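You operate a simulated robot arm through the tools that you are given. There is no shell and no other tool. Be economical: measure what you need, move in short steps, check, and stop when the job is done.

The job below is to be done with a simulated two-armed robot. You get a single attempt, and the scene is never put back.

## Task
Pick up the card tube marked "29" from the top of the reel rack with one hand, pass it to the other hand and put it on the bed top by the fan box.

The check looks at the end state, three seconds after you hand in, the way a careful person would. Anything else that was tipped, shoved, dropped, spilled or broken makes it a failure.

## Robot
Two 6-joint arms with two-finger grippers on one trunk, on a base that drives. Base frame: it is fixed to the floor where the robot stands at the start and does not move with it; the origin is under the middle of the robot, x ahead of it, y to its left, z up. Units: mm, degrees, N and s.
The left shoulder is at the start at [30, 178, 1188], the right one opposite. With the tool pointing down near the work surface each hand reaches from about 460 to 840 mm from the robot's upright axis, wherever it stands, measured 20 degrees to its own side. Places, roughly: bed top by the fan box [-3100, -2800, 1000]. Payload 2.54 kg a hand.
Tool frame (each hand has its own): the origin (TCP) lies between the finger pads and is the grasp point; the fingertips stand 30 mm ahead of it; z points along the fingers, y is the line along which they close. Largest opening 116 mm; the body of the gripper starts 95 mm behind the TCP.
Orientation is that of the tool frame in the base frame, as a unit quaternion [w, x, y, z]. With the fingers straight down and closing along the base's y, the tool's x points along the base's -x, its y along +y and its z along -z.

## Interface
- The arms move only by the tool move_arm. It takes "left_moves", "right_moves" or both (then of equal length, played together; a hand with none holds still); each is a list of rows, each an object (a shift or turn left out is 0, a gripper value left out holds the last) with "xyz": the shift along the base's x, y, z in cm, a list of three; "dr": the turn, a rotation vector about the base's x, y, z in degrees, a list of three; "grip": the gripper command, from -1 (fully open) to 1 (shut), values between in proportion. In form: [{"xyz": [tx, ty, tz], "dr": [wx, wy, wz], "grip": grip}, ...]. A call has 1 to 10 rows; each row is the pose to reach, as a shift and turn from the pose commanded when the call began. A row lasts 0.2 s, in which the tool goes at most 50 mm and 8.6 degrees; a call with a longer step from one row to the next is refused whole, and so is a gripper value outside its range. Where a pose cannot be reached the arm comes as near as it can. A force on the tool above 40 N (or 10 N above the force at the start of the call, whichever is more), or a blocked arm, ends the call early, and 0.2 s more pass. The fingers move at their own pace (about 153 mm/s each) and stop on an object; they squeeze with about 21 N. The grip force told is the motor's: it shows also when the fingers shut on nothing. Time passes only in rows, and 0.2 s behind the last, so rows that repeat a pose let the fingers close. It gives the time, the measured TCP pose, the force on the tool (base axes), the opening and the grip force at its end, in the units of the frame above (readings bear some noise), with the torque about the TCP (base axes, N m) and any sound that the robot's microphone picked up.
- Cameras (640 x 400 px; columns grow to the right, rows downward): "scene" is now at [34.2, -53.1, 1911.5]; the picture's right is [-0.55, -0.83, 0.00], its down [-0.65, 0.43, -0.63] and it looks along [0.52, -0.35, -0.78] (base axes); focal length 257 px, centre (320, 200). "left" rides on the left gripper at [69, 15, -122] in its tool frame; the picture's right is [-0.21, 0.98, 0.00], its down [-0.83, -0.18, -0.53] and it looks along [-0.52, -0.11, 0.85] (tool axes); focal length 251 px, centre (320, 200). "right" rides on the right gripper at [69, -15, -122] in its tool frame; the picture's right is [0.21, 0.98, 0.00], its down [-0.83, 0.18, -0.53] and it looks along [-0.52, 0.11, 0.85] (tool axes); focal length 251 px, centre (320, 200).
- camera(camera): a new picture of that camera. No time passes.
- slide_trunk(by): slides the trunk up (or, below 0, down) by that many mm; the arms and the scene camera ride with it, the base frame stays. It gives what a move gives, with no picture.
- steer(legs): drives the robot by 1 to 6 legs, each [ahead, left, turn to the left] in mm, mm and degrees, along the robot's own axes; the way and the turn of a leg run together, so that a leg with both is an arc; at most 1500 mm and 180 degrees a leg. The arms and the cameras ride along, it lands a little off, and it stops where it bumps. It gives what a move gives.
- pan_tilt(pan, tilt): turns the head with the scene camera to pan (to the left, within 143 degrees either way) and tilt (down, from -29 to 69), counted from straight ahead of the robot. It gives what a move gives.
- point_at(camera, pixels): there is no depth. For up to 12 entries [column, row, z] of the newest picture of that camera ("zoom" is the newest enlarged one), the place [x, y] in the base frame at which the ray of that pixel passes the height z, good to about 2 mm, but the place of the scene camera against the robot may be out by one fixed shift of up to 12 mm in any direction. No time passes.
- zoom(camera, box): a new picture of the part [left, top, right, bottom] of that camera's present view, enlarged. No time passes.
- job_done(): hands the job in; it is judged then, once.

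Keep the steps short. Do not move on a guess: measure, check each grasp and each placing, and mend mistakes. In all there are 80 turns and 78 pictures (those below and enlarged ones count). Leave the grippers open and the arms clear of the work at the hand-in unless told otherwise, and finish with a single line.

The tools are called after "Emit:" as a command line: name --argument value ..., lists and objects as JSON in quotes. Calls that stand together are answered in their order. move_arm: Moves the arms, as the interface text tells. Its arguments: {"type":"object","properties":{"left_moves":{"type":"array"},"right_moves":{"type":"array"}},"required":[]} The other tools are called the same way: slide_trunk (by) slides the trunk up or down; steer (legs) drives the base; pan_tilt (pan, tilt) turns the head that bears the scene camera; camera (camera) takes a picture; point_at (camera, pixels) gives the place at which the rays of pixels pass given heights; zoom (camera, box) takes an enlarged picture of a part of a camera's view; job_done () hands the job in.

At the start:

```text
clock: 0.0
left_tcp_pos: [520.8, -26.4, 1230.1]
left_ee_rot: [0.0, 0.0, 1.0, 0.001]
left_force: [0.2, 0.0, 0.1]
left_torque: [0.01, 0.0, -0.02]
left_opening: 115.8
left_finger_force: 0.1
right_tcp_pos: [282.4, -395.6, 1305.5]
right_ee_rot: [0.0, 0.0, 1.0, 0.0]
right_force: [-0.6, 0.5, 0.3]
right_torque: [0.0, 0.02, -0.01]
right_opening: 116.0
right_finger_force: 0.0
trunk travel left (down, up): [-400.0, 140.0]
robot x, y, heading: [-1.7, -1.3, 0.1]
head pan, tilt: [-33.5, 51.2]
```

scene: 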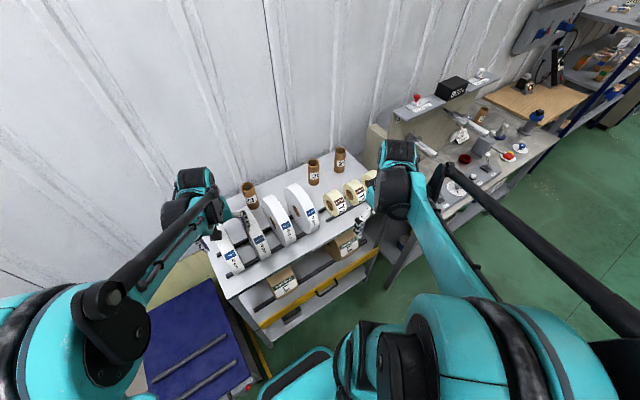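
right: 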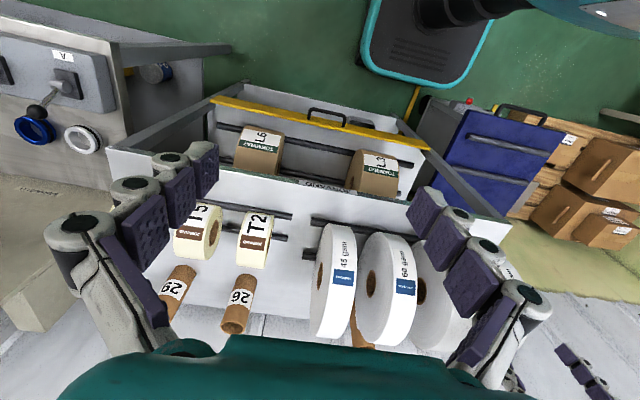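
left: 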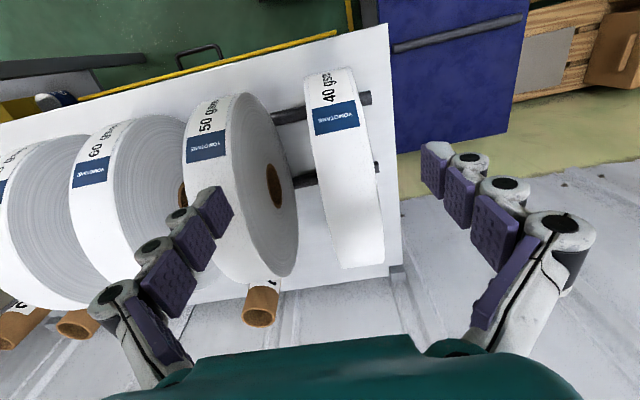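

I see three card tubes standing on the rack top, near (249,190), (313,172) and (340,158) in the scene view. In the right view the "29" tube is at about (175,290). I'll enlarge both views to confirm it.

Emit:
zoom --camera "scene" --box '[220, 130, 400, 242]'

Emit:
zoom --camera "right" --box '[120, 180, 376, 340]'

```text
3.56 times, centred on (310, 186) of scene
```

zoom: 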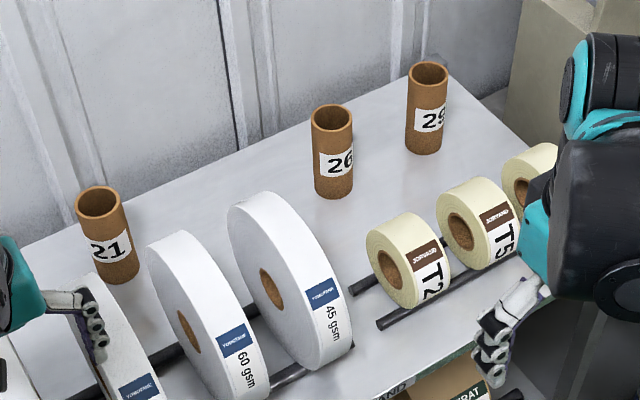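

```text
2.50 times, centred on (248, 260) of right
```

zoom: 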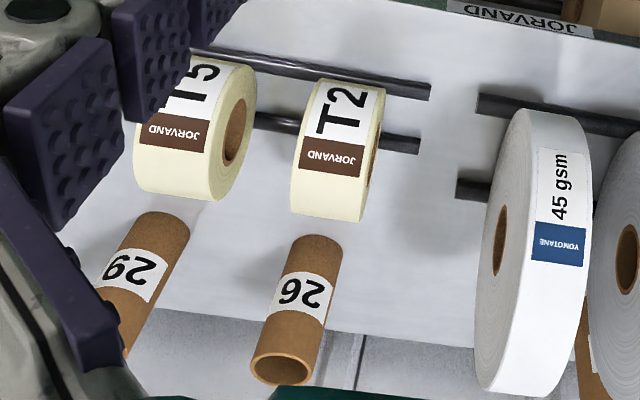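

The "29" tube is the right-most one: scene zoom (428,108), and right zoom (140,280). To find its height I'll cast rays at its base and at neighbouring features from both cameras.

Emit:
point_at --camera "scene" --pixels '[[339.2, 171.8, 900], [339.2, 171.8, 1000], [339.2, 171.8, 1100], [340.4, 150.2, 1000], [340.4, 150.2, 1100], [340.4, 150.2, 1200], [313.7, 184, 900], [313.7, 184, 1000], [313.7, 184, 1100], [313.3, 163, 1000], [313.3, 163, 1100], [313.3, 163, 1200]]'

Emit:
point_at --camera "right" --pixels '[[183, 272, 900], [183, 272, 1000], [183, 272, 1100], [246, 281, 900], [246, 281, 1000], [246, 281, 1100], [232, 327, 1000], [232, 327, 1100], [232, 327, 1200]]'

```text
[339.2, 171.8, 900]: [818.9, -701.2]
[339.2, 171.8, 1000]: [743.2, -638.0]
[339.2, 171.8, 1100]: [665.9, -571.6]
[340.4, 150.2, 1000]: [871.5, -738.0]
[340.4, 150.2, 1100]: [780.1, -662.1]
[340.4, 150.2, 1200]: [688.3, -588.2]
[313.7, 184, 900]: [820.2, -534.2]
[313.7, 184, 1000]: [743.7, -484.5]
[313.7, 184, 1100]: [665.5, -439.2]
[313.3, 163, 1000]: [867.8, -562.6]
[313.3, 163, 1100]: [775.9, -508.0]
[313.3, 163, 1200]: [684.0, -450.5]
```

```text
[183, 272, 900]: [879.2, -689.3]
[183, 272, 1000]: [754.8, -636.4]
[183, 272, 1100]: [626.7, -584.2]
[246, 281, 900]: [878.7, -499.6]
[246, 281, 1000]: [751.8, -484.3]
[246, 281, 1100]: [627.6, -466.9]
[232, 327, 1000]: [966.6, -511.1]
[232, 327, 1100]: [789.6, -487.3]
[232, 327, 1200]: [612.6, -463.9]
```

The rack top is at about z 1000. Tube "29" stands at about (745,-637), roughly 130 mm tall and 52 mm across. That is beyond reach from here, so I need to drive right. First I'll look around for obstacles.

Emit:
pan_tilt --pan -75 --tilt 40

Emit:
camera --camera "scene"

Emit:
pan_tilt --pan -135 --tilt 25

Emit:
camera --camera "scene"

Emit:
pan_tilt --pan 0 --tilt 65

Emit:
camera --camera "scene"

```text
clock: 1.1
left_tcp_pos: [520.4, -26.5, 1230.0]
left_ee_rot: [0.0, 0.001, 1.0, -0.001]
left_force: [-0.6, 0.4, -0.1]
left_torque: [0.02, -0.01, -0.04]
left_opening: 115.7
left_finger_force: 0.1
right_tcp_pos: [281.9, -394.6, 1305.2]
right_ee_rot: [0.0, 0.0, 1.0, 0.0]
right_force: [-0.2, 0.4, 0.1]
right_torque: [0.02, -0.01, 0.04]
right_opening: 115.5
right_finger_force: 0.1
trunk travel left (down, up): [-400.0, 140.0]
robot x, y, heading: [-3.0, -1.2, 0.1]
head pan, tilt: [-75.0, 40.0]
```

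```text
72 pictures are left
```

scene: 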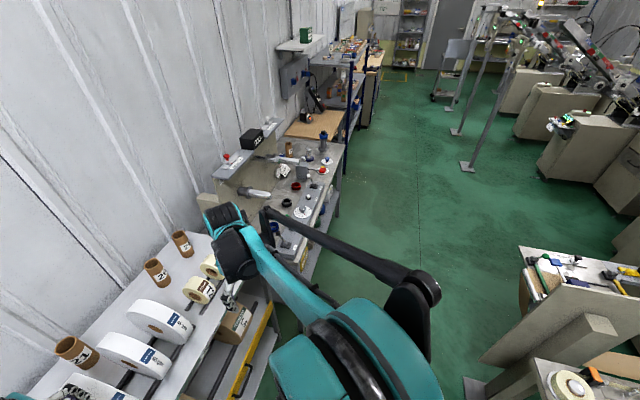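

```text
clock: 2.4
left_tcp_pos: [519.9, -26.7, 1231.5]
left_ee_rot: [0.0, 0.0, 1.0, 0.0]
left_force: [0.1, -0.4, 0.6]
left_torque: [-0.01, -0.02, 0.02]
left_opening: 116.1
left_finger_force: 0.0
right_tcp_pos: [280.5, -396.0, 1307.0]
right_ee_rot: [0.0, 0.0, 1.0, 0.0]
right_force: [-0.3, -0.5, -0.6]
right_torque: [0.02, 0.02, -0.01]
right_opening: 116.0
right_finger_force: 0.0
trunk travel left (down, up): [-400.0, 140.0]
robot x, y, heading: [-1.6, -2.7, -0.2]
head pan, tilt: [-135.0, 25.0]
```

```text
71 pictures are left
```

scene: 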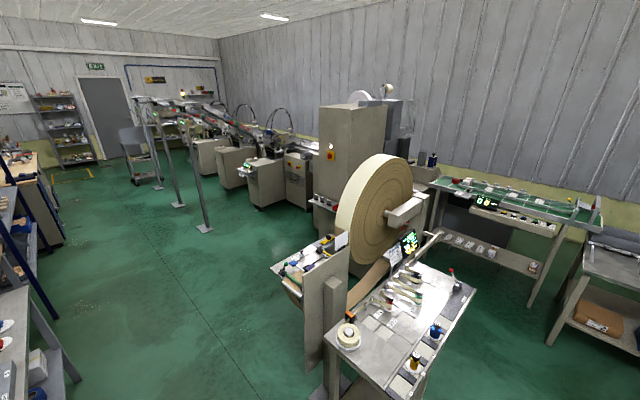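

```text
clock: 4.5
left_tcp_pos: [520.3, -26.2, 1231.6]
left_ee_rot: [0.0, 0.0, 1.0, 0.0]
left_force: [0.5, -0.1, -1.0]
left_torque: [0.03, -0.06, 0.04]
left_opening: 115.9
left_finger_force: 0.0
right_tcp_pos: [280.4, -395.2, 1306.9]
right_ee_rot: [0.001, 0.0, 1.0, 0.0]
right_force: [0.0, -1.1, 0.2]
right_torque: [-0.01, 0.01, 0.01]
right_opening: 116.0
right_finger_force: 0.0
trunk travel left (down, up): [-400.0, 140.0]
robot x, y, heading: [3.2, -1.3, 0.1]
head pan, tilt: [0.0, 65.0]
```

```text
70 pictures are left
```

scene: 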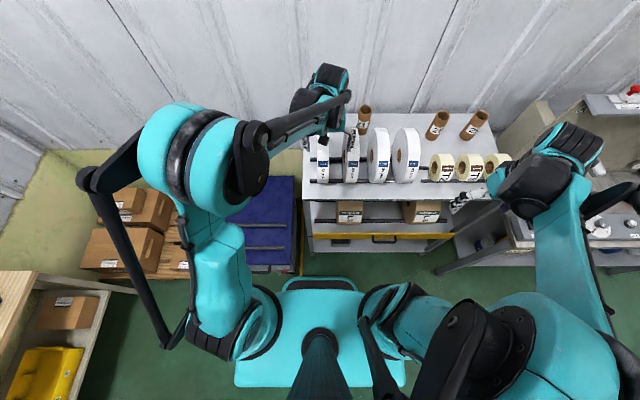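

The fan box bed is in the machine line behind and to the right. The floor gap between the base (front at row 280) and the rack looks usable. I'll measure the base outline, the rack front and the leg of the right-hand bench.

Emit:
point_at --camera "scene" --pixels '[[345, 280, 150], [285, 280, 150], [405, 380, 150], [235, 380, 150], [438, 272, 0], [303, 275, 0], [455, 237, 600], [455, 237, 800], [530, 245, 900], [497, 152, 1000], [440, 250, 300], [310, 200, 1000]]'

Emit:
zoom --camera "scene" --box '[290, 90, 610, 290]'

```text
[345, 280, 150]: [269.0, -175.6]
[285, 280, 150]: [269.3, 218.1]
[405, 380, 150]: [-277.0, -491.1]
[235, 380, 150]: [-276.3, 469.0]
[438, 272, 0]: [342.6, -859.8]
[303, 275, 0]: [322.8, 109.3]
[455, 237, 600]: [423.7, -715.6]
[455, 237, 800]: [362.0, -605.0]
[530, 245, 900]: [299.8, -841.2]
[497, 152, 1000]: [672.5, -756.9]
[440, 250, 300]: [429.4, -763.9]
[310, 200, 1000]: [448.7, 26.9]
```

```text
2.00 times, centred on (450, 190) of scene
```

zoom: 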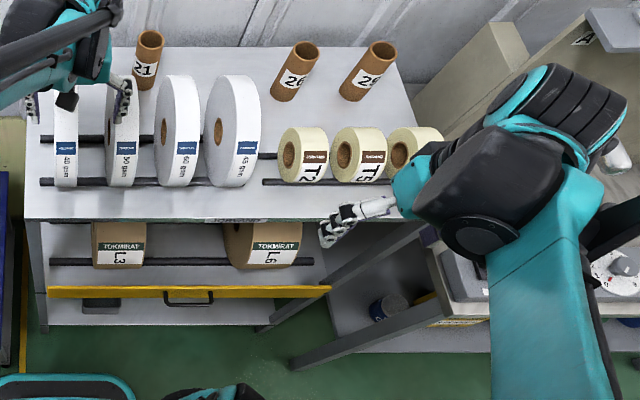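

The base front is at x≈270 and the rack front is at about 420–450, so driving about 300 mm right and 40 ahead is safe. Before that, I'll lift and retract the left hand clear of the reels.

Emit:
move_arm --left_moves '[{"xyz": [0, 0, 4]}, {"xyz": [0, 0, 8]}, {"xyz": [0, 0, 12]}, {"xyz": [-4, 2, 14]}, {"xyz": [-8, 5, 16]}, {"xyz": [-12, 8, 16]}, {"xyz": [-15, 11, 16]}, {"xyz": [-18, 14, 16]}]'

Emit:
pan_tilt --pan -30 --tilt 60

Emit:
camera --camera "scene"

```text
refused: row 5 steps farther than a row can; nothing moved
```

```text
clock: 5.5
left_tcp_pos: [520.2, -26.6, 1230.9]
left_ee_rot: [0.0, 0.001, 1.0, 0.0]
left_force: [0.3, -0.2, 0.8]
left_torque: [0.01, 0.0, -0.01]
left_opening: 116.1
left_finger_force: 0.0
right_tcp_pos: [280.3, -394.2, 1304.7]
right_ee_rot: [0.0, 0.0, 1.0, 0.001]
right_force: [0.4, -0.8, 0.0]
right_torque: [0.02, -0.02, 0.04]
right_opening: 116.0
right_finger_force: 0.0
trunk travel left (down, up): [-400.0, 140.0]
robot x, y, heading: [-2.6, 5.5, -0.1]
head pan, tilt: [-30.0, 60.0]
```

```text
68 pictures are left
```

scene: 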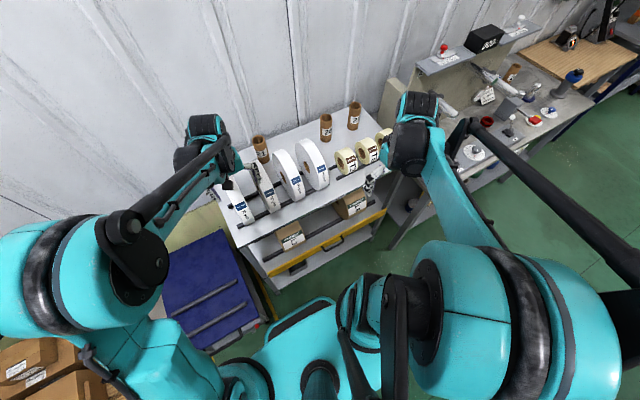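

The last move was refused because one step was too long. I'll retract the left hand again with shorter steps.

Emit:
move_arm --left_moves '[{"xyz": [0, 0, 4]}, {"xyz": [0, 0, 8]}, {"xyz": [0, 0, 12]}, {"xyz": [-3, 2, 14]}, {"xyz": [-6, 4, 15]}, {"xyz": [-9, 6, 16]}, {"xyz": [-12, 8, 16]}, {"xyz": [-15, 10, 16]}, {"xyz": [-18, 12, 16]}]'

Emit:
steer --legs '[[0, -300, 0]]'

Emit:
camera --camera "scene"

```text
clock: 7.5
left_tcp_pos: [338.1, 93.5, 1390.7]
left_ee_rot: [0.0, 0.0, 1.0, 0.0]
left_force: [0.1, 0.2, 0.2]
left_torque: [0.0, -0.04, 0.02]
left_opening: 116.0
left_finger_force: 0.0
right_tcp_pos: [278.7, -395.0, 1307.3]
right_ee_rot: [0.0, 0.0, 1.0, 0.0]
right_force: [-0.4, 0.4, 0.7]
right_torque: [0.0, -0.04, -0.03]
right_opening: 115.9
right_finger_force: 0.1
trunk travel left (down, up): [-400.0, 140.0]
robot x, y, heading: [-4.6, -1.7, -0.1]
head pan, tilt: [-30.0, 60.0]
```

```text
clock: 9.6
left_tcp_pos: [338.6, -209.6, 1391.6]
left_ee_rot: [0.001, 0.002, 1.0, 0.0]
left_force: [0.2, 0.8, 0.9]
left_torque: [-0.01, 0.04, 0.02]
left_opening: 116.2
left_finger_force: 0.0
right_tcp_pos: [279.1, -697.2, 1305.9]
right_ee_rot: [0.0, 0.001, 1.0, 0.0]
right_force: [-0.7, -0.1, -0.4]
right_torque: [-0.01, 0.03, 0.04]
right_opening: 115.9
right_finger_force: 0.1
trunk travel left (down, up): [-400.0, 140.0]
robot x, y, heading: [1.0, -301.3, -0.2]
head pan, tilt: [-30.0, 60.0]
```

```text
67 pictures are left
```

scene: 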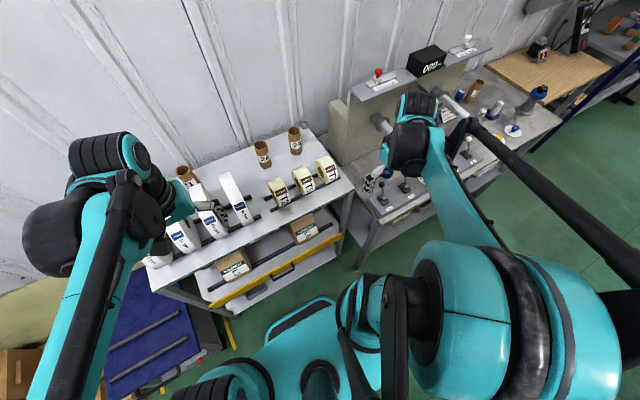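

The drive was clean. Next I'll go 40 mm ahead, move the right hand at z 1306 to about (680,-640), and look down at the tube.

Emit:
steer --legs '[[40, 0, 0]]'

Emit:
move_arm --right_moves '[{"xyz": [4.5, 0.6, 0]}, {"xyz": [9, 1.2, 0]}, {"xyz": [13.5, 1.8, 0]}, {"xyz": [18, 2.5, 0]}, {"xyz": [22.5, 3.2, 0]}, {"xyz": [27, 4, 0]}, {"xyz": [31.5, 5, 0]}, {"xyz": [35, 5.5, 0]}]'

Emit:
camera --camera "right"

Emit:
camera --camera "scene"

```text
clock: 10.4
left_tcp_pos: [375.7, -209.9, 1390.5]
left_ee_rot: [0.0, 0.001, 1.0, 0.0]
left_force: [-0.9, 0.0, 0.8]
left_torque: [0.01, -0.06, -0.01]
left_opening: 116.2
left_finger_force: 0.1
right_tcp_pos: [316.1, -697.1, 1307.4]
right_ee_rot: [0.001, 0.002, 1.0, 0.0]
right_force: [-0.5, 1.0, 0.1]
right_torque: [0.01, -0.02, 0.02]
right_opening: 116.2
right_finger_force: 0.0
trunk travel left (down, up): [-400.0, 140.0]
robot x, y, heading: [40.3, -300.1, -0.2]
head pan, tilt: [-30.0, 60.0]
```

```text
clock: 12.2
left_tcp_pos: [380.0, -211.9, 1391.0]
left_ee_rot: [-0.001, 0.002, 1.0, 0.0]
left_force: [-0.1, -0.5, 0.0]
left_torque: [0.01, 0.01, 0.02]
left_opening: 115.9
left_finger_force: 0.2
right_tcp_pos: [671.1, -643.5, 1305.7]
right_ee_rot: [-0.001, 0.001, 1.0, 0.001]
right_force: [0.3, 0.2, 0.0]
right_torque: [0.03, 0.01, 0.01]
right_opening: 115.9
right_finger_force: 0.1
trunk travel left (down, up): [-400.0, 140.0]
robot x, y, heading: [41.9, -300.7, 0.0]
head pan, tilt: [-30.0, 60.0]
```

```text
66 pictures are left
```

right: 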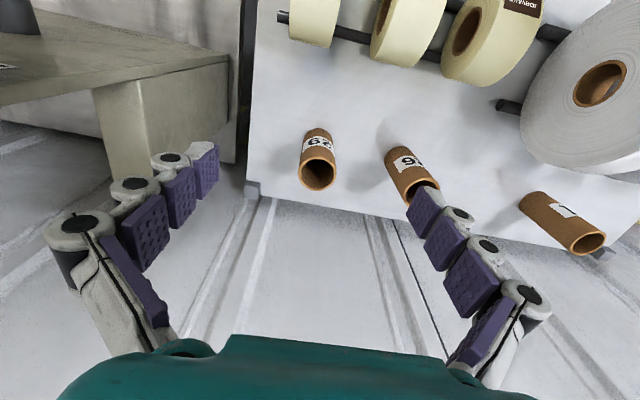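

```text
65 pictures are left
```

scene: 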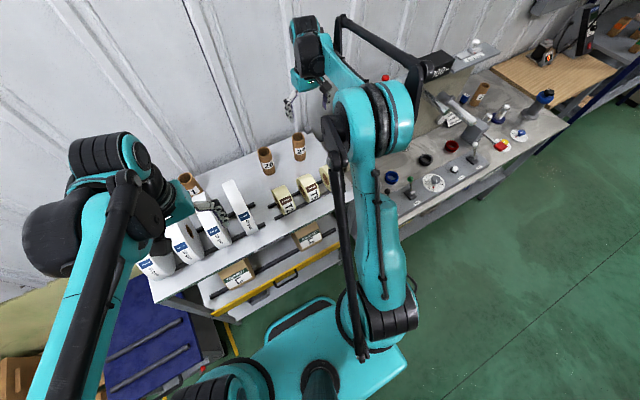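

Tube 29's top ring is centred at (318,174) in the right view. I'll zoom for accurate pixels.

Emit:
zoom --camera "right" --box '[270, 110, 390, 200]'

Emit:
point_at --camera "right" --pixels '[[318, 174, 1110], [318, 174, 1130], [318, 174, 1140], [299, 174, 1130], [336, 174, 1130], [315, 138, 1000]]'

```text
4.44 times, centred on (330, 155) of right
```

zoom: 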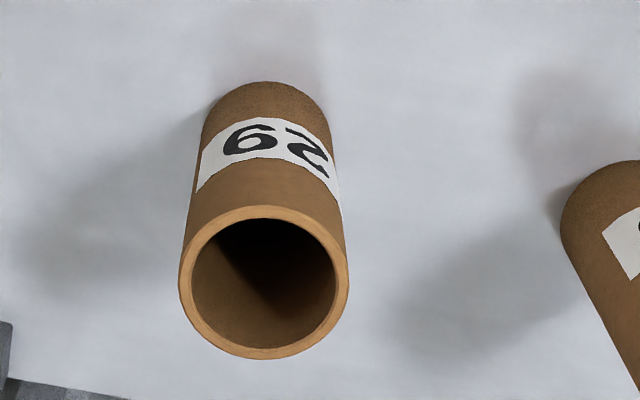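

```text
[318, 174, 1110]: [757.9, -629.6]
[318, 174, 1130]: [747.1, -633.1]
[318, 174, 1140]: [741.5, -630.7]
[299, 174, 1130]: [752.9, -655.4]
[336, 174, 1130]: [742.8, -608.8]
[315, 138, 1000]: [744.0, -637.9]
```

Emit:
point_at --camera "right" --pixels '[[318.3, 128.5, 1000], [318.3, 141, 1000], [318.3, 141, 990], [317.4, 173.5, 1120], [317.4, 173.5, 1130]]'

```text
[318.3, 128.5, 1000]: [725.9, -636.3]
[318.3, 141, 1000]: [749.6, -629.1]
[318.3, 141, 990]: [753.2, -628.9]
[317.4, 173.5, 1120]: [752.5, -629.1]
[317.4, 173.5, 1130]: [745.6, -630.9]
```

The tube axis is at about (749,-631). I'll move above it at the same height, then look again.

Emit:
move_arm --right_moves '[{"xyz": [4, 0.6, 0]}, {"xyz": [7.8, 1.2, 0]}, {"xyz": [7.8, 1.2, -4]}, {"xyz": [7.8, 1.2, -7]}]'

Emit:
camera --camera "right"

```text
clock: 13.2
left_tcp_pos: [380.3, -210.5, 1388.8]
left_ee_rot: [-0.001, 0.002, 1.0, 0.0]
left_force: [-0.6, 0.7, 0.2]
left_torque: [-0.02, 0.03, 0.04]
left_opening: 116.1
left_finger_force: 0.1
right_tcp_pos: [748.5, -631.0, 1235.3]
right_ee_rot: [0.0, 0.003, 1.0, 0.0]
right_force: [1.3, 0.1, 0.1]
right_torque: [0.0, 0.03, 0.0]
right_opening: 116.1
right_finger_force: 0.1
trunk travel left (down, up): [-400.0, 140.0]
robot x, y, heading: [40.6, -302.1, -0.3]
head pan, tilt: [-30.0, 60.0]
```

```text
63 pictures are left
```

right: 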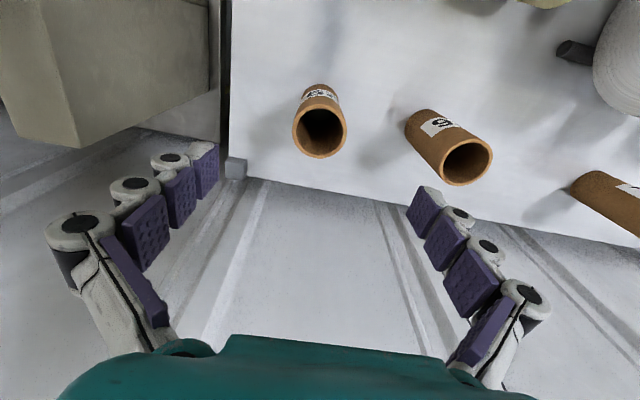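

The ring centre is now at (319.5,131). I'll check it against the TCP.

Emit:
point_at --camera "right" --pixels '[[319.5, 131, 1110], [319.5, 131, 1120], [319.5, 131, 1130], [319.5, 131, 1140], [293, 131, 1125], [346, 131, 1125]]'

```text
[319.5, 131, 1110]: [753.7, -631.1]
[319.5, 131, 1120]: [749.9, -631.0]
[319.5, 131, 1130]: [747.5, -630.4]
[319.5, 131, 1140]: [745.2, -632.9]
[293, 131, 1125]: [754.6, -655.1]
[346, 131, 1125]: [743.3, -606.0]
```

The tube centre is (749,-631), its top is at about z 1126, and it is about 50 mm across. The hand is centred on it. I'll descend to TCP z≈1106.

Emit:
move_arm --right_moves '[{"xyz": [0, 0, -4]}, {"xyz": [0, 0, -8]}, {"xyz": [0, 0, -11]}, {"xyz": [0, 0, -12.9]}, {"xyz": [0, 0, -12.9]}]'

Emit:
camera --camera "right"

```text
clock: 14.4
left_tcp_pos: [377.3, -209.7, 1391.0]
left_ee_rot: [0.0, 0.002, 1.0, 0.0]
left_force: [1.2, 0.0, 0.1]
left_torque: [0.01, 0.01, 0.0]
left_opening: 116.0
left_finger_force: 0.0
right_tcp_pos: [745.9, -629.0, 1106.9]
right_ee_rot: [0.0, 0.002, 1.0, 0.0]
right_force: [-0.8, 0.7, -0.4]
right_torque: [-0.02, 0.02, 0.0]
right_opening: 116.0
right_finger_force: 0.1
trunk travel left (down, up): [-400.0, 140.0]
robot x, y, heading: [36.7, -303.7, -0.2]
head pan, tilt: [-30.0, 60.0]
```

```text
62 pictures are left
```

right: 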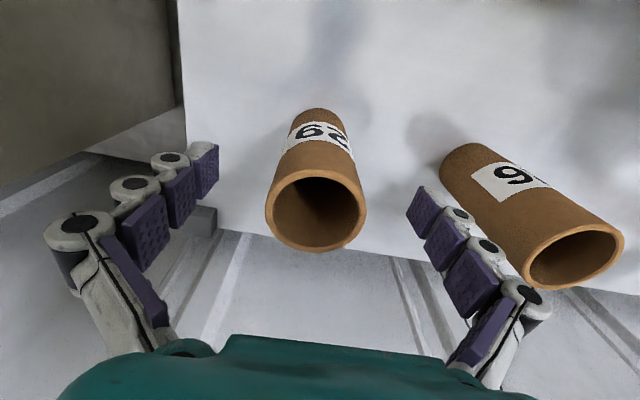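

The tube sits between the fingers and neighbour 26 is clear. I'll close the gripper.

Emit:
move_arm --right_moves '[{"grip": 1}, {"grip": 1}, {"grip": 1}, {"grip": 1}]'

Emit:
camera --camera "right"

```text
clock: 15.4
left_tcp_pos: [378.3, -209.6, 1390.2]
left_ee_rot: [0.001, 0.002, 1.0, 0.0]
left_force: [-0.1, -0.5, -0.7]
left_torque: [0.02, 0.0, 0.03]
left_opening: 116.0
left_finger_force: 0.0
right_tcp_pos: [745.8, -628.6, 1105.4]
right_ee_rot: [0.0, 0.002, 1.0, -0.001]
right_force: [0.0, -0.1, 0.6]
right_torque: [-0.04, 0.02, -0.01]
right_opening: 51.0
right_finger_force: 21.5
trunk travel left (down, up): [-400.0, 140.0]
robot x, y, heading: [42.0, -304.3, -0.2]
head pan, tilt: [-30.0, 60.0]
```

```text
61 pictures are left
```

right: 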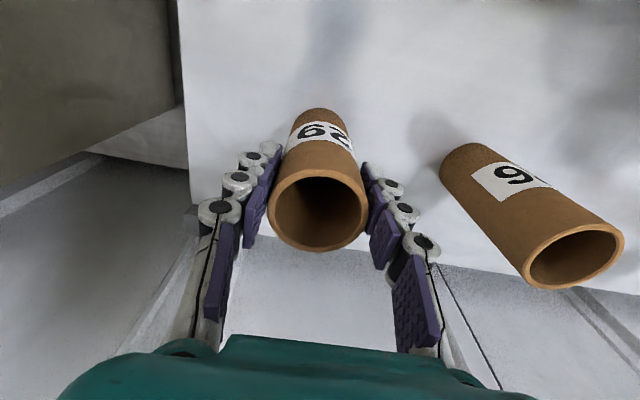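

The grasp is firm: opening 51 mm at 21.5 N. I'll lift straight up and check.

Emit:
move_arm --right_moves '[{"xyz": [0, 0, 2]}, {"xyz": [0, 0, 5]}, {"xyz": [0, 0, 9]}, {"xyz": [0, 0, 13]}, {"xyz": [0, 0, 17]}, {"xyz": [0, 0, 21]}, {"xyz": [0, 0, 25]}]'

Emit:
camera --camera "right"

Emit:
camera --camera "scene"

```text
clock: 17.0
left_tcp_pos: [378.1, -210.8, 1391.5]
left_ee_rot: [0.0, 0.001, 1.0, 0.0]
left_force: [0.1, 0.1, -0.1]
left_torque: [-0.01, 0.04, 0.02]
left_opening: 115.7
left_finger_force: 0.2
right_tcp_pos: [745.4, -629.2, 1357.2]
right_ee_rot: [0.0, 0.001, 1.0, 0.0]
right_force: [-0.5, 0.5, 0.2]
right_torque: [0.03, 0.03, 0.01]
right_opening: 50.9
right_finger_force: 21.2
trunk travel left (down, up): [-400.0, 140.0]
robot x, y, heading: [41.7, -300.0, -0.3]
head pan, tilt: [-30.0, 60.0]
```

```text
60 pictures are left
```

right: 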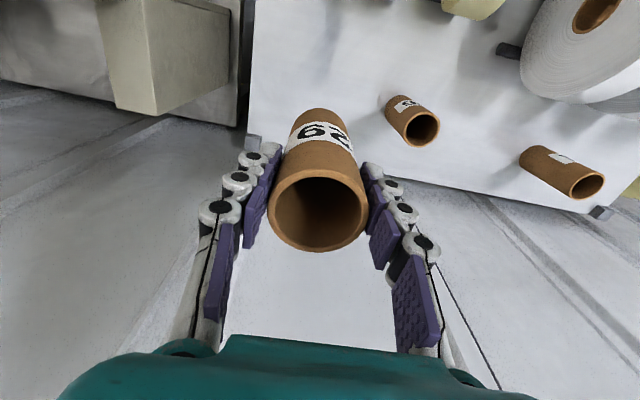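

```text
59 pictures are left
```

scene: 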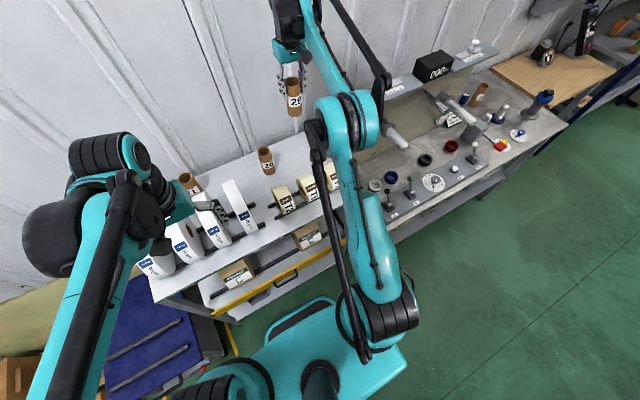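

The tube came up upright and nothing else moved. I'll bring it in toward the robot and then look behind for the route.

Emit:
move_arm --right_moves '[{"xyz": [-4, 1, 0]}, {"xyz": [-8, 2, 0]}, {"xyz": [-12, 3, 0]}, {"xyz": [-16, 4, 0]}, {"xyz": [-20, 5, 0]}, {"xyz": [-23, 6, 0]}]'

Emit:
pan_tilt --pan -110 --tilt 35

Emit:
camera --camera "scene"

Emit:
pan_tilt --pan -143 --tilt 50

Emit:
camera --camera "scene"

Emit:
pan_tilt --pan 143 --tilt 40

Emit:
camera --camera "scene"

```text
clock: 18.4
left_tcp_pos: [376.9, -210.3, 1391.2]
left_ee_rot: [0.002, 0.002, 1.0, -0.001]
left_force: [-0.5, -0.3, 0.2]
left_torque: [-0.01, -0.04, 0.03]
left_opening: 116.0
left_finger_force: 0.0
right_tcp_pos: [514.6, -570.1, 1355.2]
right_ee_rot: [0.0, 0.002, 1.0, 0.0]
right_force: [-0.7, -0.8, -0.4]
right_torque: [0.0, -0.04, 0.01]
right_opening: 51.1
right_finger_force: 20.9
trunk travel left (down, up): [-400.0, 140.0]
robot x, y, heading: [35.4, -300.6, 0.0]
head pan, tilt: [-30.0, 60.0]
```

```text
clock: 20.0
left_tcp_pos: [378.6, -210.2, 1391.5]
left_ee_rot: [0.0, 0.002, 1.0, 0.001]
left_force: [0.6, -0.8, -0.3]
left_torque: [0.02, -0.01, -0.02]
left_opening: 116.2
left_finger_force: 0.0
right_tcp_pos: [516.9, -571.7, 1354.3]
right_ee_rot: [-0.001, 0.002, 1.0, 0.0]
right_force: [-0.6, -0.5, -0.3]
right_torque: [0.02, 0.01, 0.03]
right_opening: 51.0
right_finger_force: 20.7
trunk travel left (down, up): [-400.0, 140.0]
robot x, y, heading: [38.6, -301.3, -0.3]
head pan, tilt: [-110.0, 35.0]
```

```text
58 pictures are left
```

scene: 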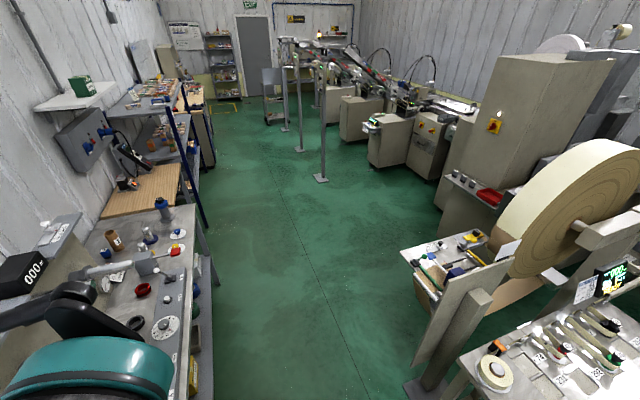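

```text
clock: 20.9
left_tcp_pos: [378.4, -212.2, 1390.8]
left_ee_rot: [0.0, 0.002, 1.0, 0.0]
left_force: [0.3, -0.2, 1.1]
left_torque: [-0.01, 0.0, 0.03]
left_opening: 115.9
left_finger_force: 0.1
right_tcp_pos: [516.7, -570.0, 1356.1]
right_ee_rot: [0.0, 0.002, 1.0, 0.0]
right_force: [0.3, 0.6, 0.3]
right_torque: [-0.02, -0.01, 0.0]
right_opening: 50.8
right_finger_force: 21.1
trunk travel left (down, up): [-400.0, 140.0]
robot x, y, heading: [36.9, -302.5, -0.3]
head pan, tilt: [-143.0, 50.0]
```

```text
57 pictures are left
```

scene: 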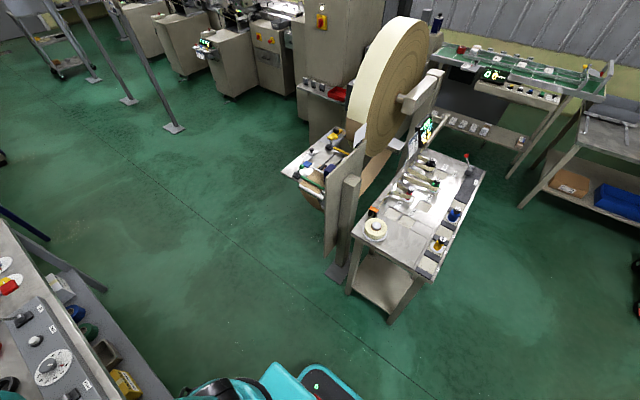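

```text
clock: 24.9
left_tcp_pos: [377.6, -209.4, 1390.5]
left_ee_rot: [0.0, 0.002, 1.0, -0.001]
left_force: [-0.4, -0.1, 0.3]
left_torque: [-0.02, 0.0, -0.02]
left_opening: 116.1
left_finger_force: 0.0
right_tcp_pos: [516.7, -568.8, 1355.0]
right_ee_rot: [0.0, 0.002, 1.0, -0.001]
right_force: [0.1, -0.2, -1.2]
right_torque: [0.0, 0.0, 0.01]
right_opening: 50.9
right_finger_force: 20.7
trunk travel left (down, up): [-400.0, 140.0]
robot x, y, heading: [38.8, -300.5, -0.1]
head pan, tilt: [143.0, 40.0]
```

```text
56 pictures are left
```

scene: 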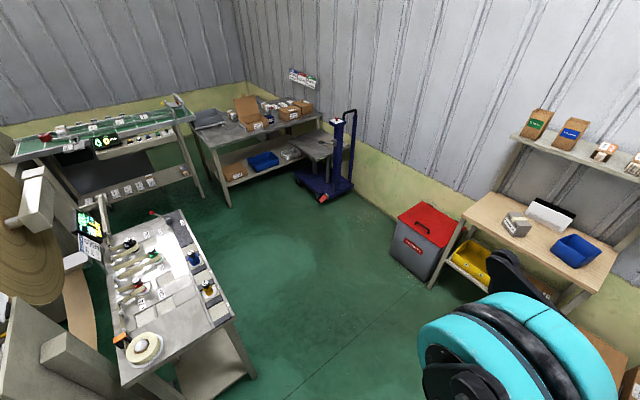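

The bed target should be beyond the tall cabinet, reached along the aisle. I'll measure floor obstacles for the route from these two head positions.

Emit:
pan_tilt --pan -143 --tilt 50

Emit:
camera --camera "scene"

Emit:
point_at --camera "scene" --pixels '[[350, 292, 0], [392, 322, 0], [335, 280, 0], [284, 170, 900], [300, 120, 0], [300, 120, 900], [105, 292, 0], [48, 240, 0], [135, 395, 0], [365, 240, 900], [425, 278, 900], [310, 400, 100]]'

Emit:
pan_tilt --pan -110 --tilt 25

Emit:
camera --camera "scene"

```text
clock: 28.8
left_tcp_pos: [379.0, -210.5, 1391.5]
left_ee_rot: [-0.001, 0.002, 1.0, 0.0]
left_force: [-1.0, 0.9, 0.5]
left_torque: [0.0, -0.02, -0.02]
left_opening: 116.0
left_finger_force: 0.0
right_tcp_pos: [515.5, -569.9, 1354.8]
right_ee_rot: [0.0, 0.003, 1.0, -0.001]
right_force: [0.3, 0.6, 0.4]
right_torque: [0.0, -0.02, 0.03]
right_opening: 50.9
right_finger_force: 20.7
trunk travel left (down, up): [-400.0, 140.0]
robot x, y, heading: [40.5, -302.4, -0.2]
head pan, tilt: [-143.0, 50.0]
```

```text
55 pictures are left
```

scene: 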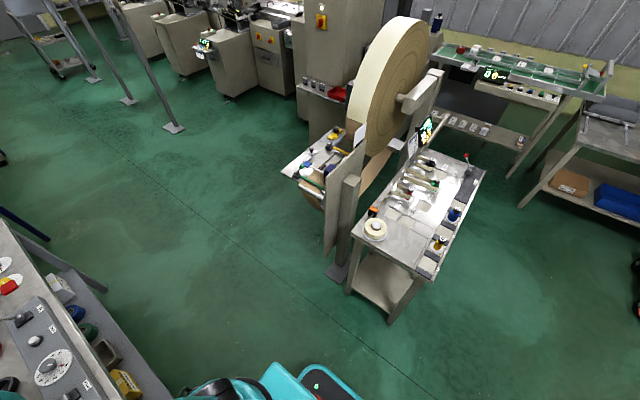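

```text
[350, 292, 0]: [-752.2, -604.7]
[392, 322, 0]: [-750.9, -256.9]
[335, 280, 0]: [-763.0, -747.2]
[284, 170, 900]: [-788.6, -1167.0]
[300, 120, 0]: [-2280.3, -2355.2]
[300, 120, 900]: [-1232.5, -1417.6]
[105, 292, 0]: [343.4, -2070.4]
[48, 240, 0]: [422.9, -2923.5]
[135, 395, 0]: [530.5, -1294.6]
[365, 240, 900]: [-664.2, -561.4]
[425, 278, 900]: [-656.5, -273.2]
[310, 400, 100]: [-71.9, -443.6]
```

```text
clock: 29.8
left_tcp_pos: [377.9, -211.7, 1391.4]
left_ee_rot: [0.0, 0.002, 1.0, 0.0]
left_force: [-0.5, 0.1, 0.7]
left_torque: [0.0, 0.0, 0.02]
left_opening: 116.2
left_finger_force: 0.1
right_tcp_pos: [517.6, -569.4, 1354.2]
right_ee_rot: [0.0, 0.002, 1.0, 0.0]
right_force: [0.2, 0.1, -0.7]
right_torque: [0.02, 0.0, 0.0]
right_opening: 50.8
right_finger_force: 21.2
trunk travel left (down, up): [-400.0, 140.0]
robot x, y, heading: [37.4, -300.4, -0.2]
head pan, tilt: [-110.0, 25.0]
```

```text
54 pictures are left
```

scene: 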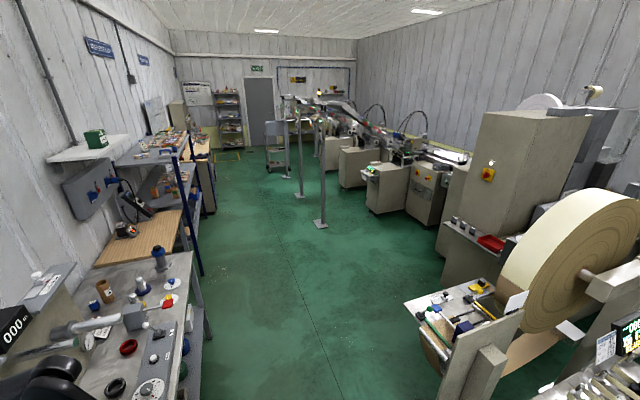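

Emit:
point_at --camera "scene" --pixels '[[322, 226, 0], [299, 197, 0], [376, 213, 0], [405, 212, 0], [428, 226, 0], [440, 282, 0], [460, 160, 1000], [440, 155, 1000], [395, 140, 1000], [203, 272, 0], [270, 172, 0], [405, 305, 900]]'

Emit:
zoom --camera "scene" --box '[300, 80, 500, 205]'

Emit:
pan_tilt --pan -60 --tilt 69

Emit:
camera --camera "scene"

```text
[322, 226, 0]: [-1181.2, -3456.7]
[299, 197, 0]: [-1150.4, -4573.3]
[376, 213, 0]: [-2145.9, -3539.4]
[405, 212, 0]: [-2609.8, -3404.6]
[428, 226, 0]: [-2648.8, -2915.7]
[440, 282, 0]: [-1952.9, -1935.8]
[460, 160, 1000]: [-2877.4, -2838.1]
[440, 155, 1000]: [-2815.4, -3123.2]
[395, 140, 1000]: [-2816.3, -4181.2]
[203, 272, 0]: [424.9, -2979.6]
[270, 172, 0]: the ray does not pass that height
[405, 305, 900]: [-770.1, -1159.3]
```

```text
3.20 times, centred on (400, 142) of scene
```

zoom: 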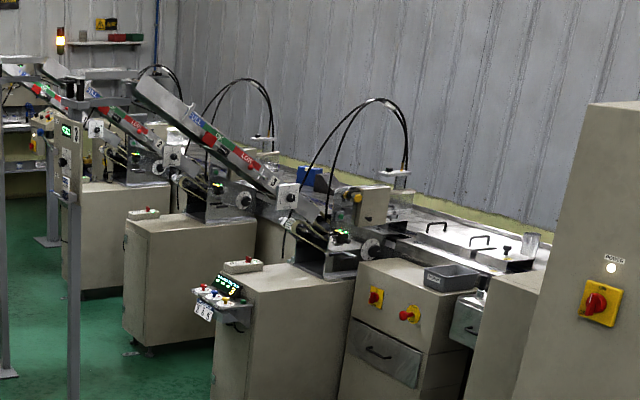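

```text
clock: 31.0
left_tcp_pos: [378.5, -210.9, 1389.6]
left_ee_rot: [0.0, 0.001, 1.0, 0.001]
left_force: [-0.8, 0.0, -0.7]
left_torque: [-0.01, -0.02, 0.01]
left_opening: 116.1
left_finger_force: 0.1
right_tcp_pos: [516.4, -570.2, 1354.7]
right_ee_rot: [0.0, 0.002, 1.0, 0.001]
right_force: [0.0, -0.1, -1.4]
right_torque: [0.02, -0.01, 0.02]
right_opening: 51.1
right_finger_force: 21.2
trunk travel left (down, up): [-400.0, 140.0]
robot x, y, heading: [41.8, -299.3, -0.4]
head pan, tilt: [-60.0, 68.8]
```

```text
52 pictures are left
```

scene: 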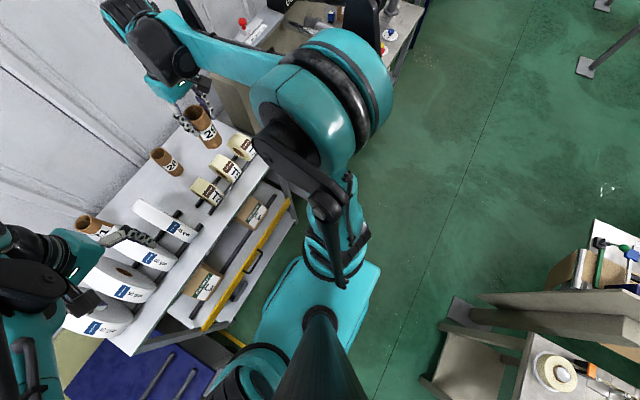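

Emit:
point_at --camera "scene" --pixels '[[381, 264, 100], [381, 264, 300], [352, 352, 100], [352, 352, 300], [299, 258, 100], [299, 258, 300]]'

```text
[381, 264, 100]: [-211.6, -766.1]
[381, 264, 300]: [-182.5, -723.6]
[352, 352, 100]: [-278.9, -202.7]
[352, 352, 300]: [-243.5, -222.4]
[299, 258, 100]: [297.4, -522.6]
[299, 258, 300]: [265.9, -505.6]
```

The base reaches about ±270 mm front to back and ±450 mm sideways, so I'll strafe along the aisle with heading 0. First I'll back up 215 mm to hand over above clear floor. Then I'll turn the right hand 90° about vertical so its camera faces right.

Emit:
steer --legs '[[-215, 0, 0]]'

Emit:
move_arm --right_moves '[{"xyz": [-1, 3, -1], "dr": [0, 0, 8]}, {"xyz": [-2, 6, -1], "dr": [0, 0, 16]}, {"xyz": [-3, 9, -1], "dr": [0, 0, 24]}, {"xyz": [-3, 12, -1], "dr": [0, 0, 32]}, {"xyz": [-3, 15, -1], "dr": [0, 0, 40]}, {"xyz": [-3, 17, -1], "dr": [0, 0, 48]}, {"xyz": [-3, 18, -1], "dr": [0, 0, 56]}, {"xyz": [-3, 19, -1], "dr": [0, 0, 64]}, {"xyz": [-3, 20, -1], "dr": [0, 0, 72]}, {"xyz": [-3, 20, -1], "dr": [0, 0, 80]}]'

Emit:
pan_tilt --pan 0 --tilt 45

Emit:
camera --camera "scene"

```text
clock: 32.6
left_tcp_pos: [160.8, -210.0, 1392.2]
left_ee_rot: [-0.001, 0.002, 1.0, 0.0]
left_force: [0.3, -0.9, 0.1]
left_torque: [0.04, 0.0, -0.02]
left_opening: 115.8
left_finger_force: 0.1
right_tcp_pos: [299.2, -569.3, 1354.4]
right_ee_rot: [-0.001, 0.003, 1.0, 0.0]
right_force: [0.5, 0.4, -0.2]
right_torque: [-0.03, -0.01, 0.02]
right_opening: 50.9
right_finger_force: 21.2
trunk travel left (down, up): [-400.0, 140.0]
robot x, y, heading: [-178.7, -298.3, -0.5]
head pan, tilt: [-60.0, 68.8]
```

```text
clock: 34.8
left_tcp_pos: [161.1, -212.0, 1391.2]
left_ee_rot: [0.0, 0.003, 1.0, -0.001]
left_force: [0.3, -0.1, 0.2]
left_torque: [-0.01, 0.04, -0.03]
left_opening: 115.9
left_finger_force: 0.1
right_tcp_pos: [268.1, -369.8, 1345.1]
right_ee_rot: [0.0, -0.642, 0.767, 0.0]
right_force: [0.6, 0.4, -0.4]
right_torque: [-0.03, -0.01, -0.02]
right_opening: 50.9
right_finger_force: 21.4
trunk travel left (down, up): [-400.0, 140.0]
robot x, y, heading: [-178.6, -302.6, -0.1]
head pan, tilt: [-60.0, 68.8]
```

```text
clock: 36.1
left_tcp_pos: [161.9, -210.9, 1389.8]
left_ee_rot: [0.0, 0.002, 1.0, 0.0]
left_force: [0.6, -0.9, -0.5]
left_torque: [-0.01, 0.01, 0.01]
left_opening: 116.0
left_finger_force: 0.0
right_tcp_pos: [268.6, -369.9, 1345.3]
right_ee_rot: [0.0, -0.64, 0.768, 0.0]
right_force: [0.6, -0.1, -0.2]
right_torque: [0.0, 0.03, 0.01]
right_opening: 50.6
right_finger_force: 21.1
trunk travel left (down, up): [-400.0, 140.0]
robot x, y, heading: [-179.6, -298.8, -0.6]
head pan, tilt: [0.0, 45.0]
```

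```text
51 pictures are left
```

scene: 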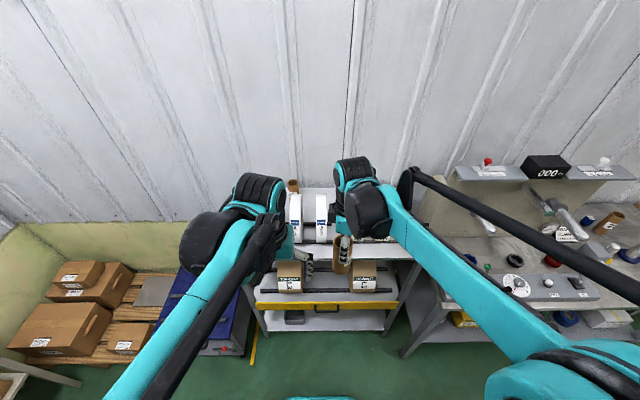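

The tube is still held and the hands are about 160 mm apart. I'll move the left hand out to the left while turning it to point right and 30° down, closing along x. The right hand will finish its 90° turn.

Emit:
move_arm --left_moves '[{"xyz": [1, 4, 1], "dr": [0, 0, 0]}, {"xyz": [2, 8, 2], "dr": [-3.7, 3.7, 6.4]}, {"xyz": [3, 12, 3], "dr": [-7.4, 7.4, 12.8]}, {"xyz": [4, 15, 3], "dr": [-11.1, 11.1, 19.2]}, {"xyz": [5, 18, 3], "dr": [-14.8, 14.8, 25.6]}, {"xyz": [6, 20, 3], "dr": [-18.5, 18.5, 32]}, {"xyz": [7, 21, 3], "dr": [-22.2, 22.2, 38.4]}, {"xyz": [8, 21, 3], "dr": [-25.9, 25.9, 44.8]}, {"xyz": [8, 21, 3], "dr": [-29.6, 29.6, 51.2]}, {"xyz": [8, 21, 3], "dr": [-33.3, 33.3, 57.6]}]' --right_moves '[{"dr": [0, 0, 2]}, {"dr": [0, 0, 4]}, {"dr": [0, 0, 6]}, {"dr": [0, 0, 8]}, {"dr": [0, 0, 10]}, {"dr": [0, 0, 10]}, {"dr": [0, 0, 10]}, {"dr": [0, 0, 10]}, {"dr": [0, 0, 10]}, {"dr": [0, 0, 10]}]'

Emit:
camera --camera "scene"

```text
clock: 38.3
left_tcp_pos: [265.7, -38.7, 1418.9]
left_ee_rot: [-0.238, -0.479, 0.801, -0.269]
left_force: [-0.1, -0.4, -0.1]
left_torque: [0.02, -0.02, 0.0]
left_opening: 116.1
left_finger_force: 0.1
left hand out of reach, approached as far as the arm can: row 8, 9, 10
right_tcp_pos: [269.6, -369.8, 1344.4]
right_ee_rot: [-0.001, -0.705, 0.709, 0.0]
right_force: [-0.2, -0.1, -0.5]
right_torque: [0.02, 0.0, 0.03]
right_opening: 51.0
right_finger_force: 21.1
trunk travel left (down, up): [-400.0, 140.0]
robot x, y, heading: [-176.1, -301.8, -0.2]
head pan, tilt: [0.0, 45.0]
```

```text
50 pictures are left
```

scene: 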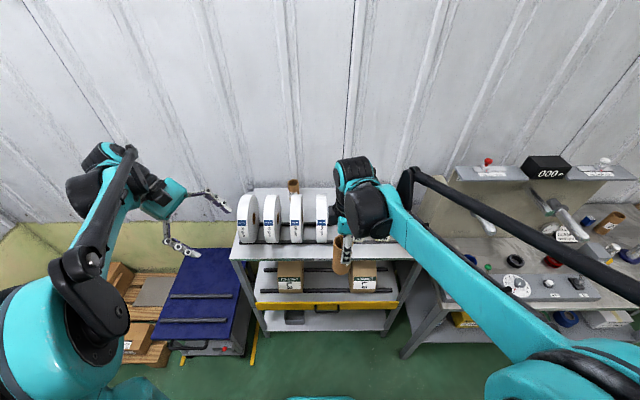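

The left hand stopped a little short because that pose is near its reach limit. I'll bring it back to the right while finishing the turn, then read the pose.

Emit:
move_arm --left_moves '[{"xyz": [0.5, -4, -1], "dr": [0, 0, 0]}, {"xyz": [1, -8, -2], "dr": [-3.3, 3.3, 5.8]}, {"xyz": [1.5, -12, -3], "dr": [-6.7, 6.7, 11.6]}, {"xyz": [2, -15, -4], "dr": [-10, 10, 17.4]}, {"xyz": [2, -18, -5], "dr": [-13.5, 13.5, 23.3]}, {"xyz": [2, -20, -6], "dr": [-13.5, 13.5, 23.3]}]'

Emit:
camera --camera "scene"

Emit:
camera --camera "left"

```text
clock: 39.7
left_tcp_pos: [285.2, -241.3, 1361.8]
left_ee_rot: [0.324, 0.627, -0.619, 0.345]
left_force: [0.5, -0.2, -0.9]
left_torque: [0.02, 0.01, 0.0]
left_opening: 116.0
left_finger_force: 0.1
right_tcp_pos: [269.0, -370.7, 1345.0]
right_ee_rot: [0.0, -0.705, 0.709, 0.0]
right_force: [0.2, 0.4, -0.5]
right_torque: [0.02, 0.02, 0.0]
right_opening: 51.0
right_finger_force: 21.2
trunk travel left (down, up): [-400.0, 140.0]
robot x, y, heading: [-178.6, -298.2, -0.3]
head pan, tilt: [0.0, 45.0]
```

```text
49 pictures are left
```

scene: 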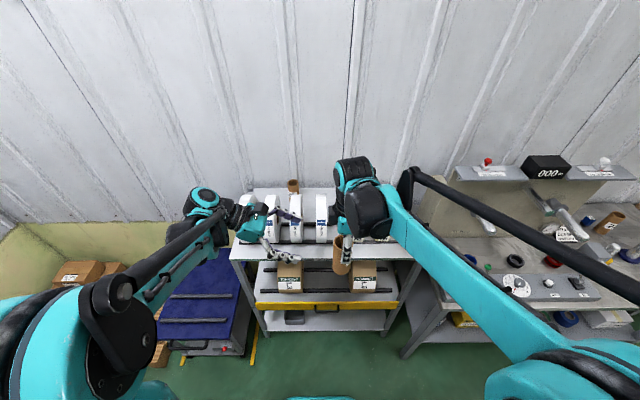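

```text
48 pictures are left
```

left: 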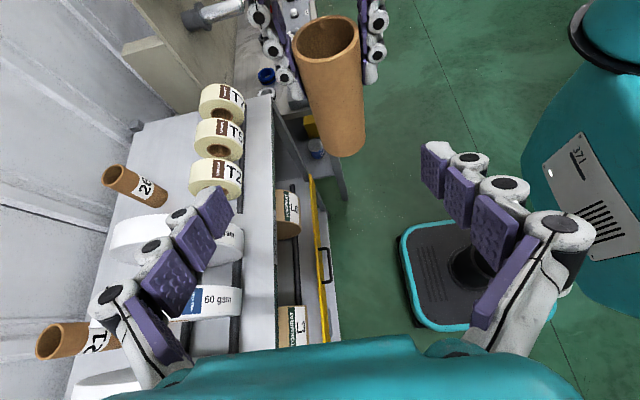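

The left hand now points right and 33° down, closing along x. The tube sits 16 mm off in x. I'll centre on it and advance to 40 mm short of the grasp.

Emit:
move_arm --left_moves '[{"xyz": [-1.6, -2, -1]}, {"xyz": [-1.6, -4.6, -2.4]}, {"xyz": [-1.6, -7, -4]}, {"xyz": [-1.6, -9.6, -5.7]}]'

Emit:
camera --camera "left"

Emit:
zoom --camera "scene" --box '[240, 140, 440, 300]'

```text
clock: 40.7
left_tcp_pos: [270.8, -339.8, 1301.4]
left_ee_rot: [0.323, 0.628, -0.619, 0.345]
left_force: [0.1, -0.5, -0.6]
left_torque: [-0.02, 0.01, -0.05]
left_opening: 116.0
left_finger_force: 0.0
right_tcp_pos: [269.4, -370.9, 1344.4]
right_ee_rot: [0.0, -0.706, 0.709, 0.0]
right_force: [-0.3, -0.2, -0.8]
right_torque: [-0.01, 0.05, 0.0]
right_opening: 50.9
right_finger_force: 21.2
trunk travel left (down, up): [-400.0, 140.0]
robot x, y, heading: [-177.8, -303.7, -0.5]
head pan, tilt: [0.0, 45.0]
```

```text
47 pictures are left
```

left: 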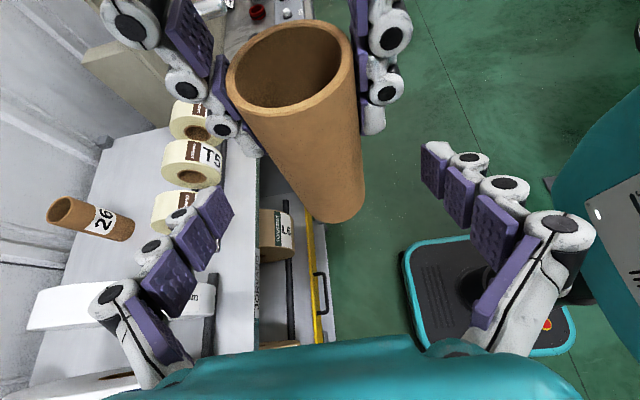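

```text
2.50 times, centred on (340, 220) of scene
```

zoom: 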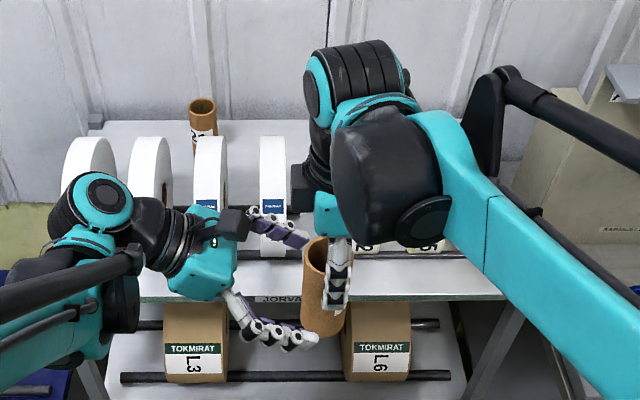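

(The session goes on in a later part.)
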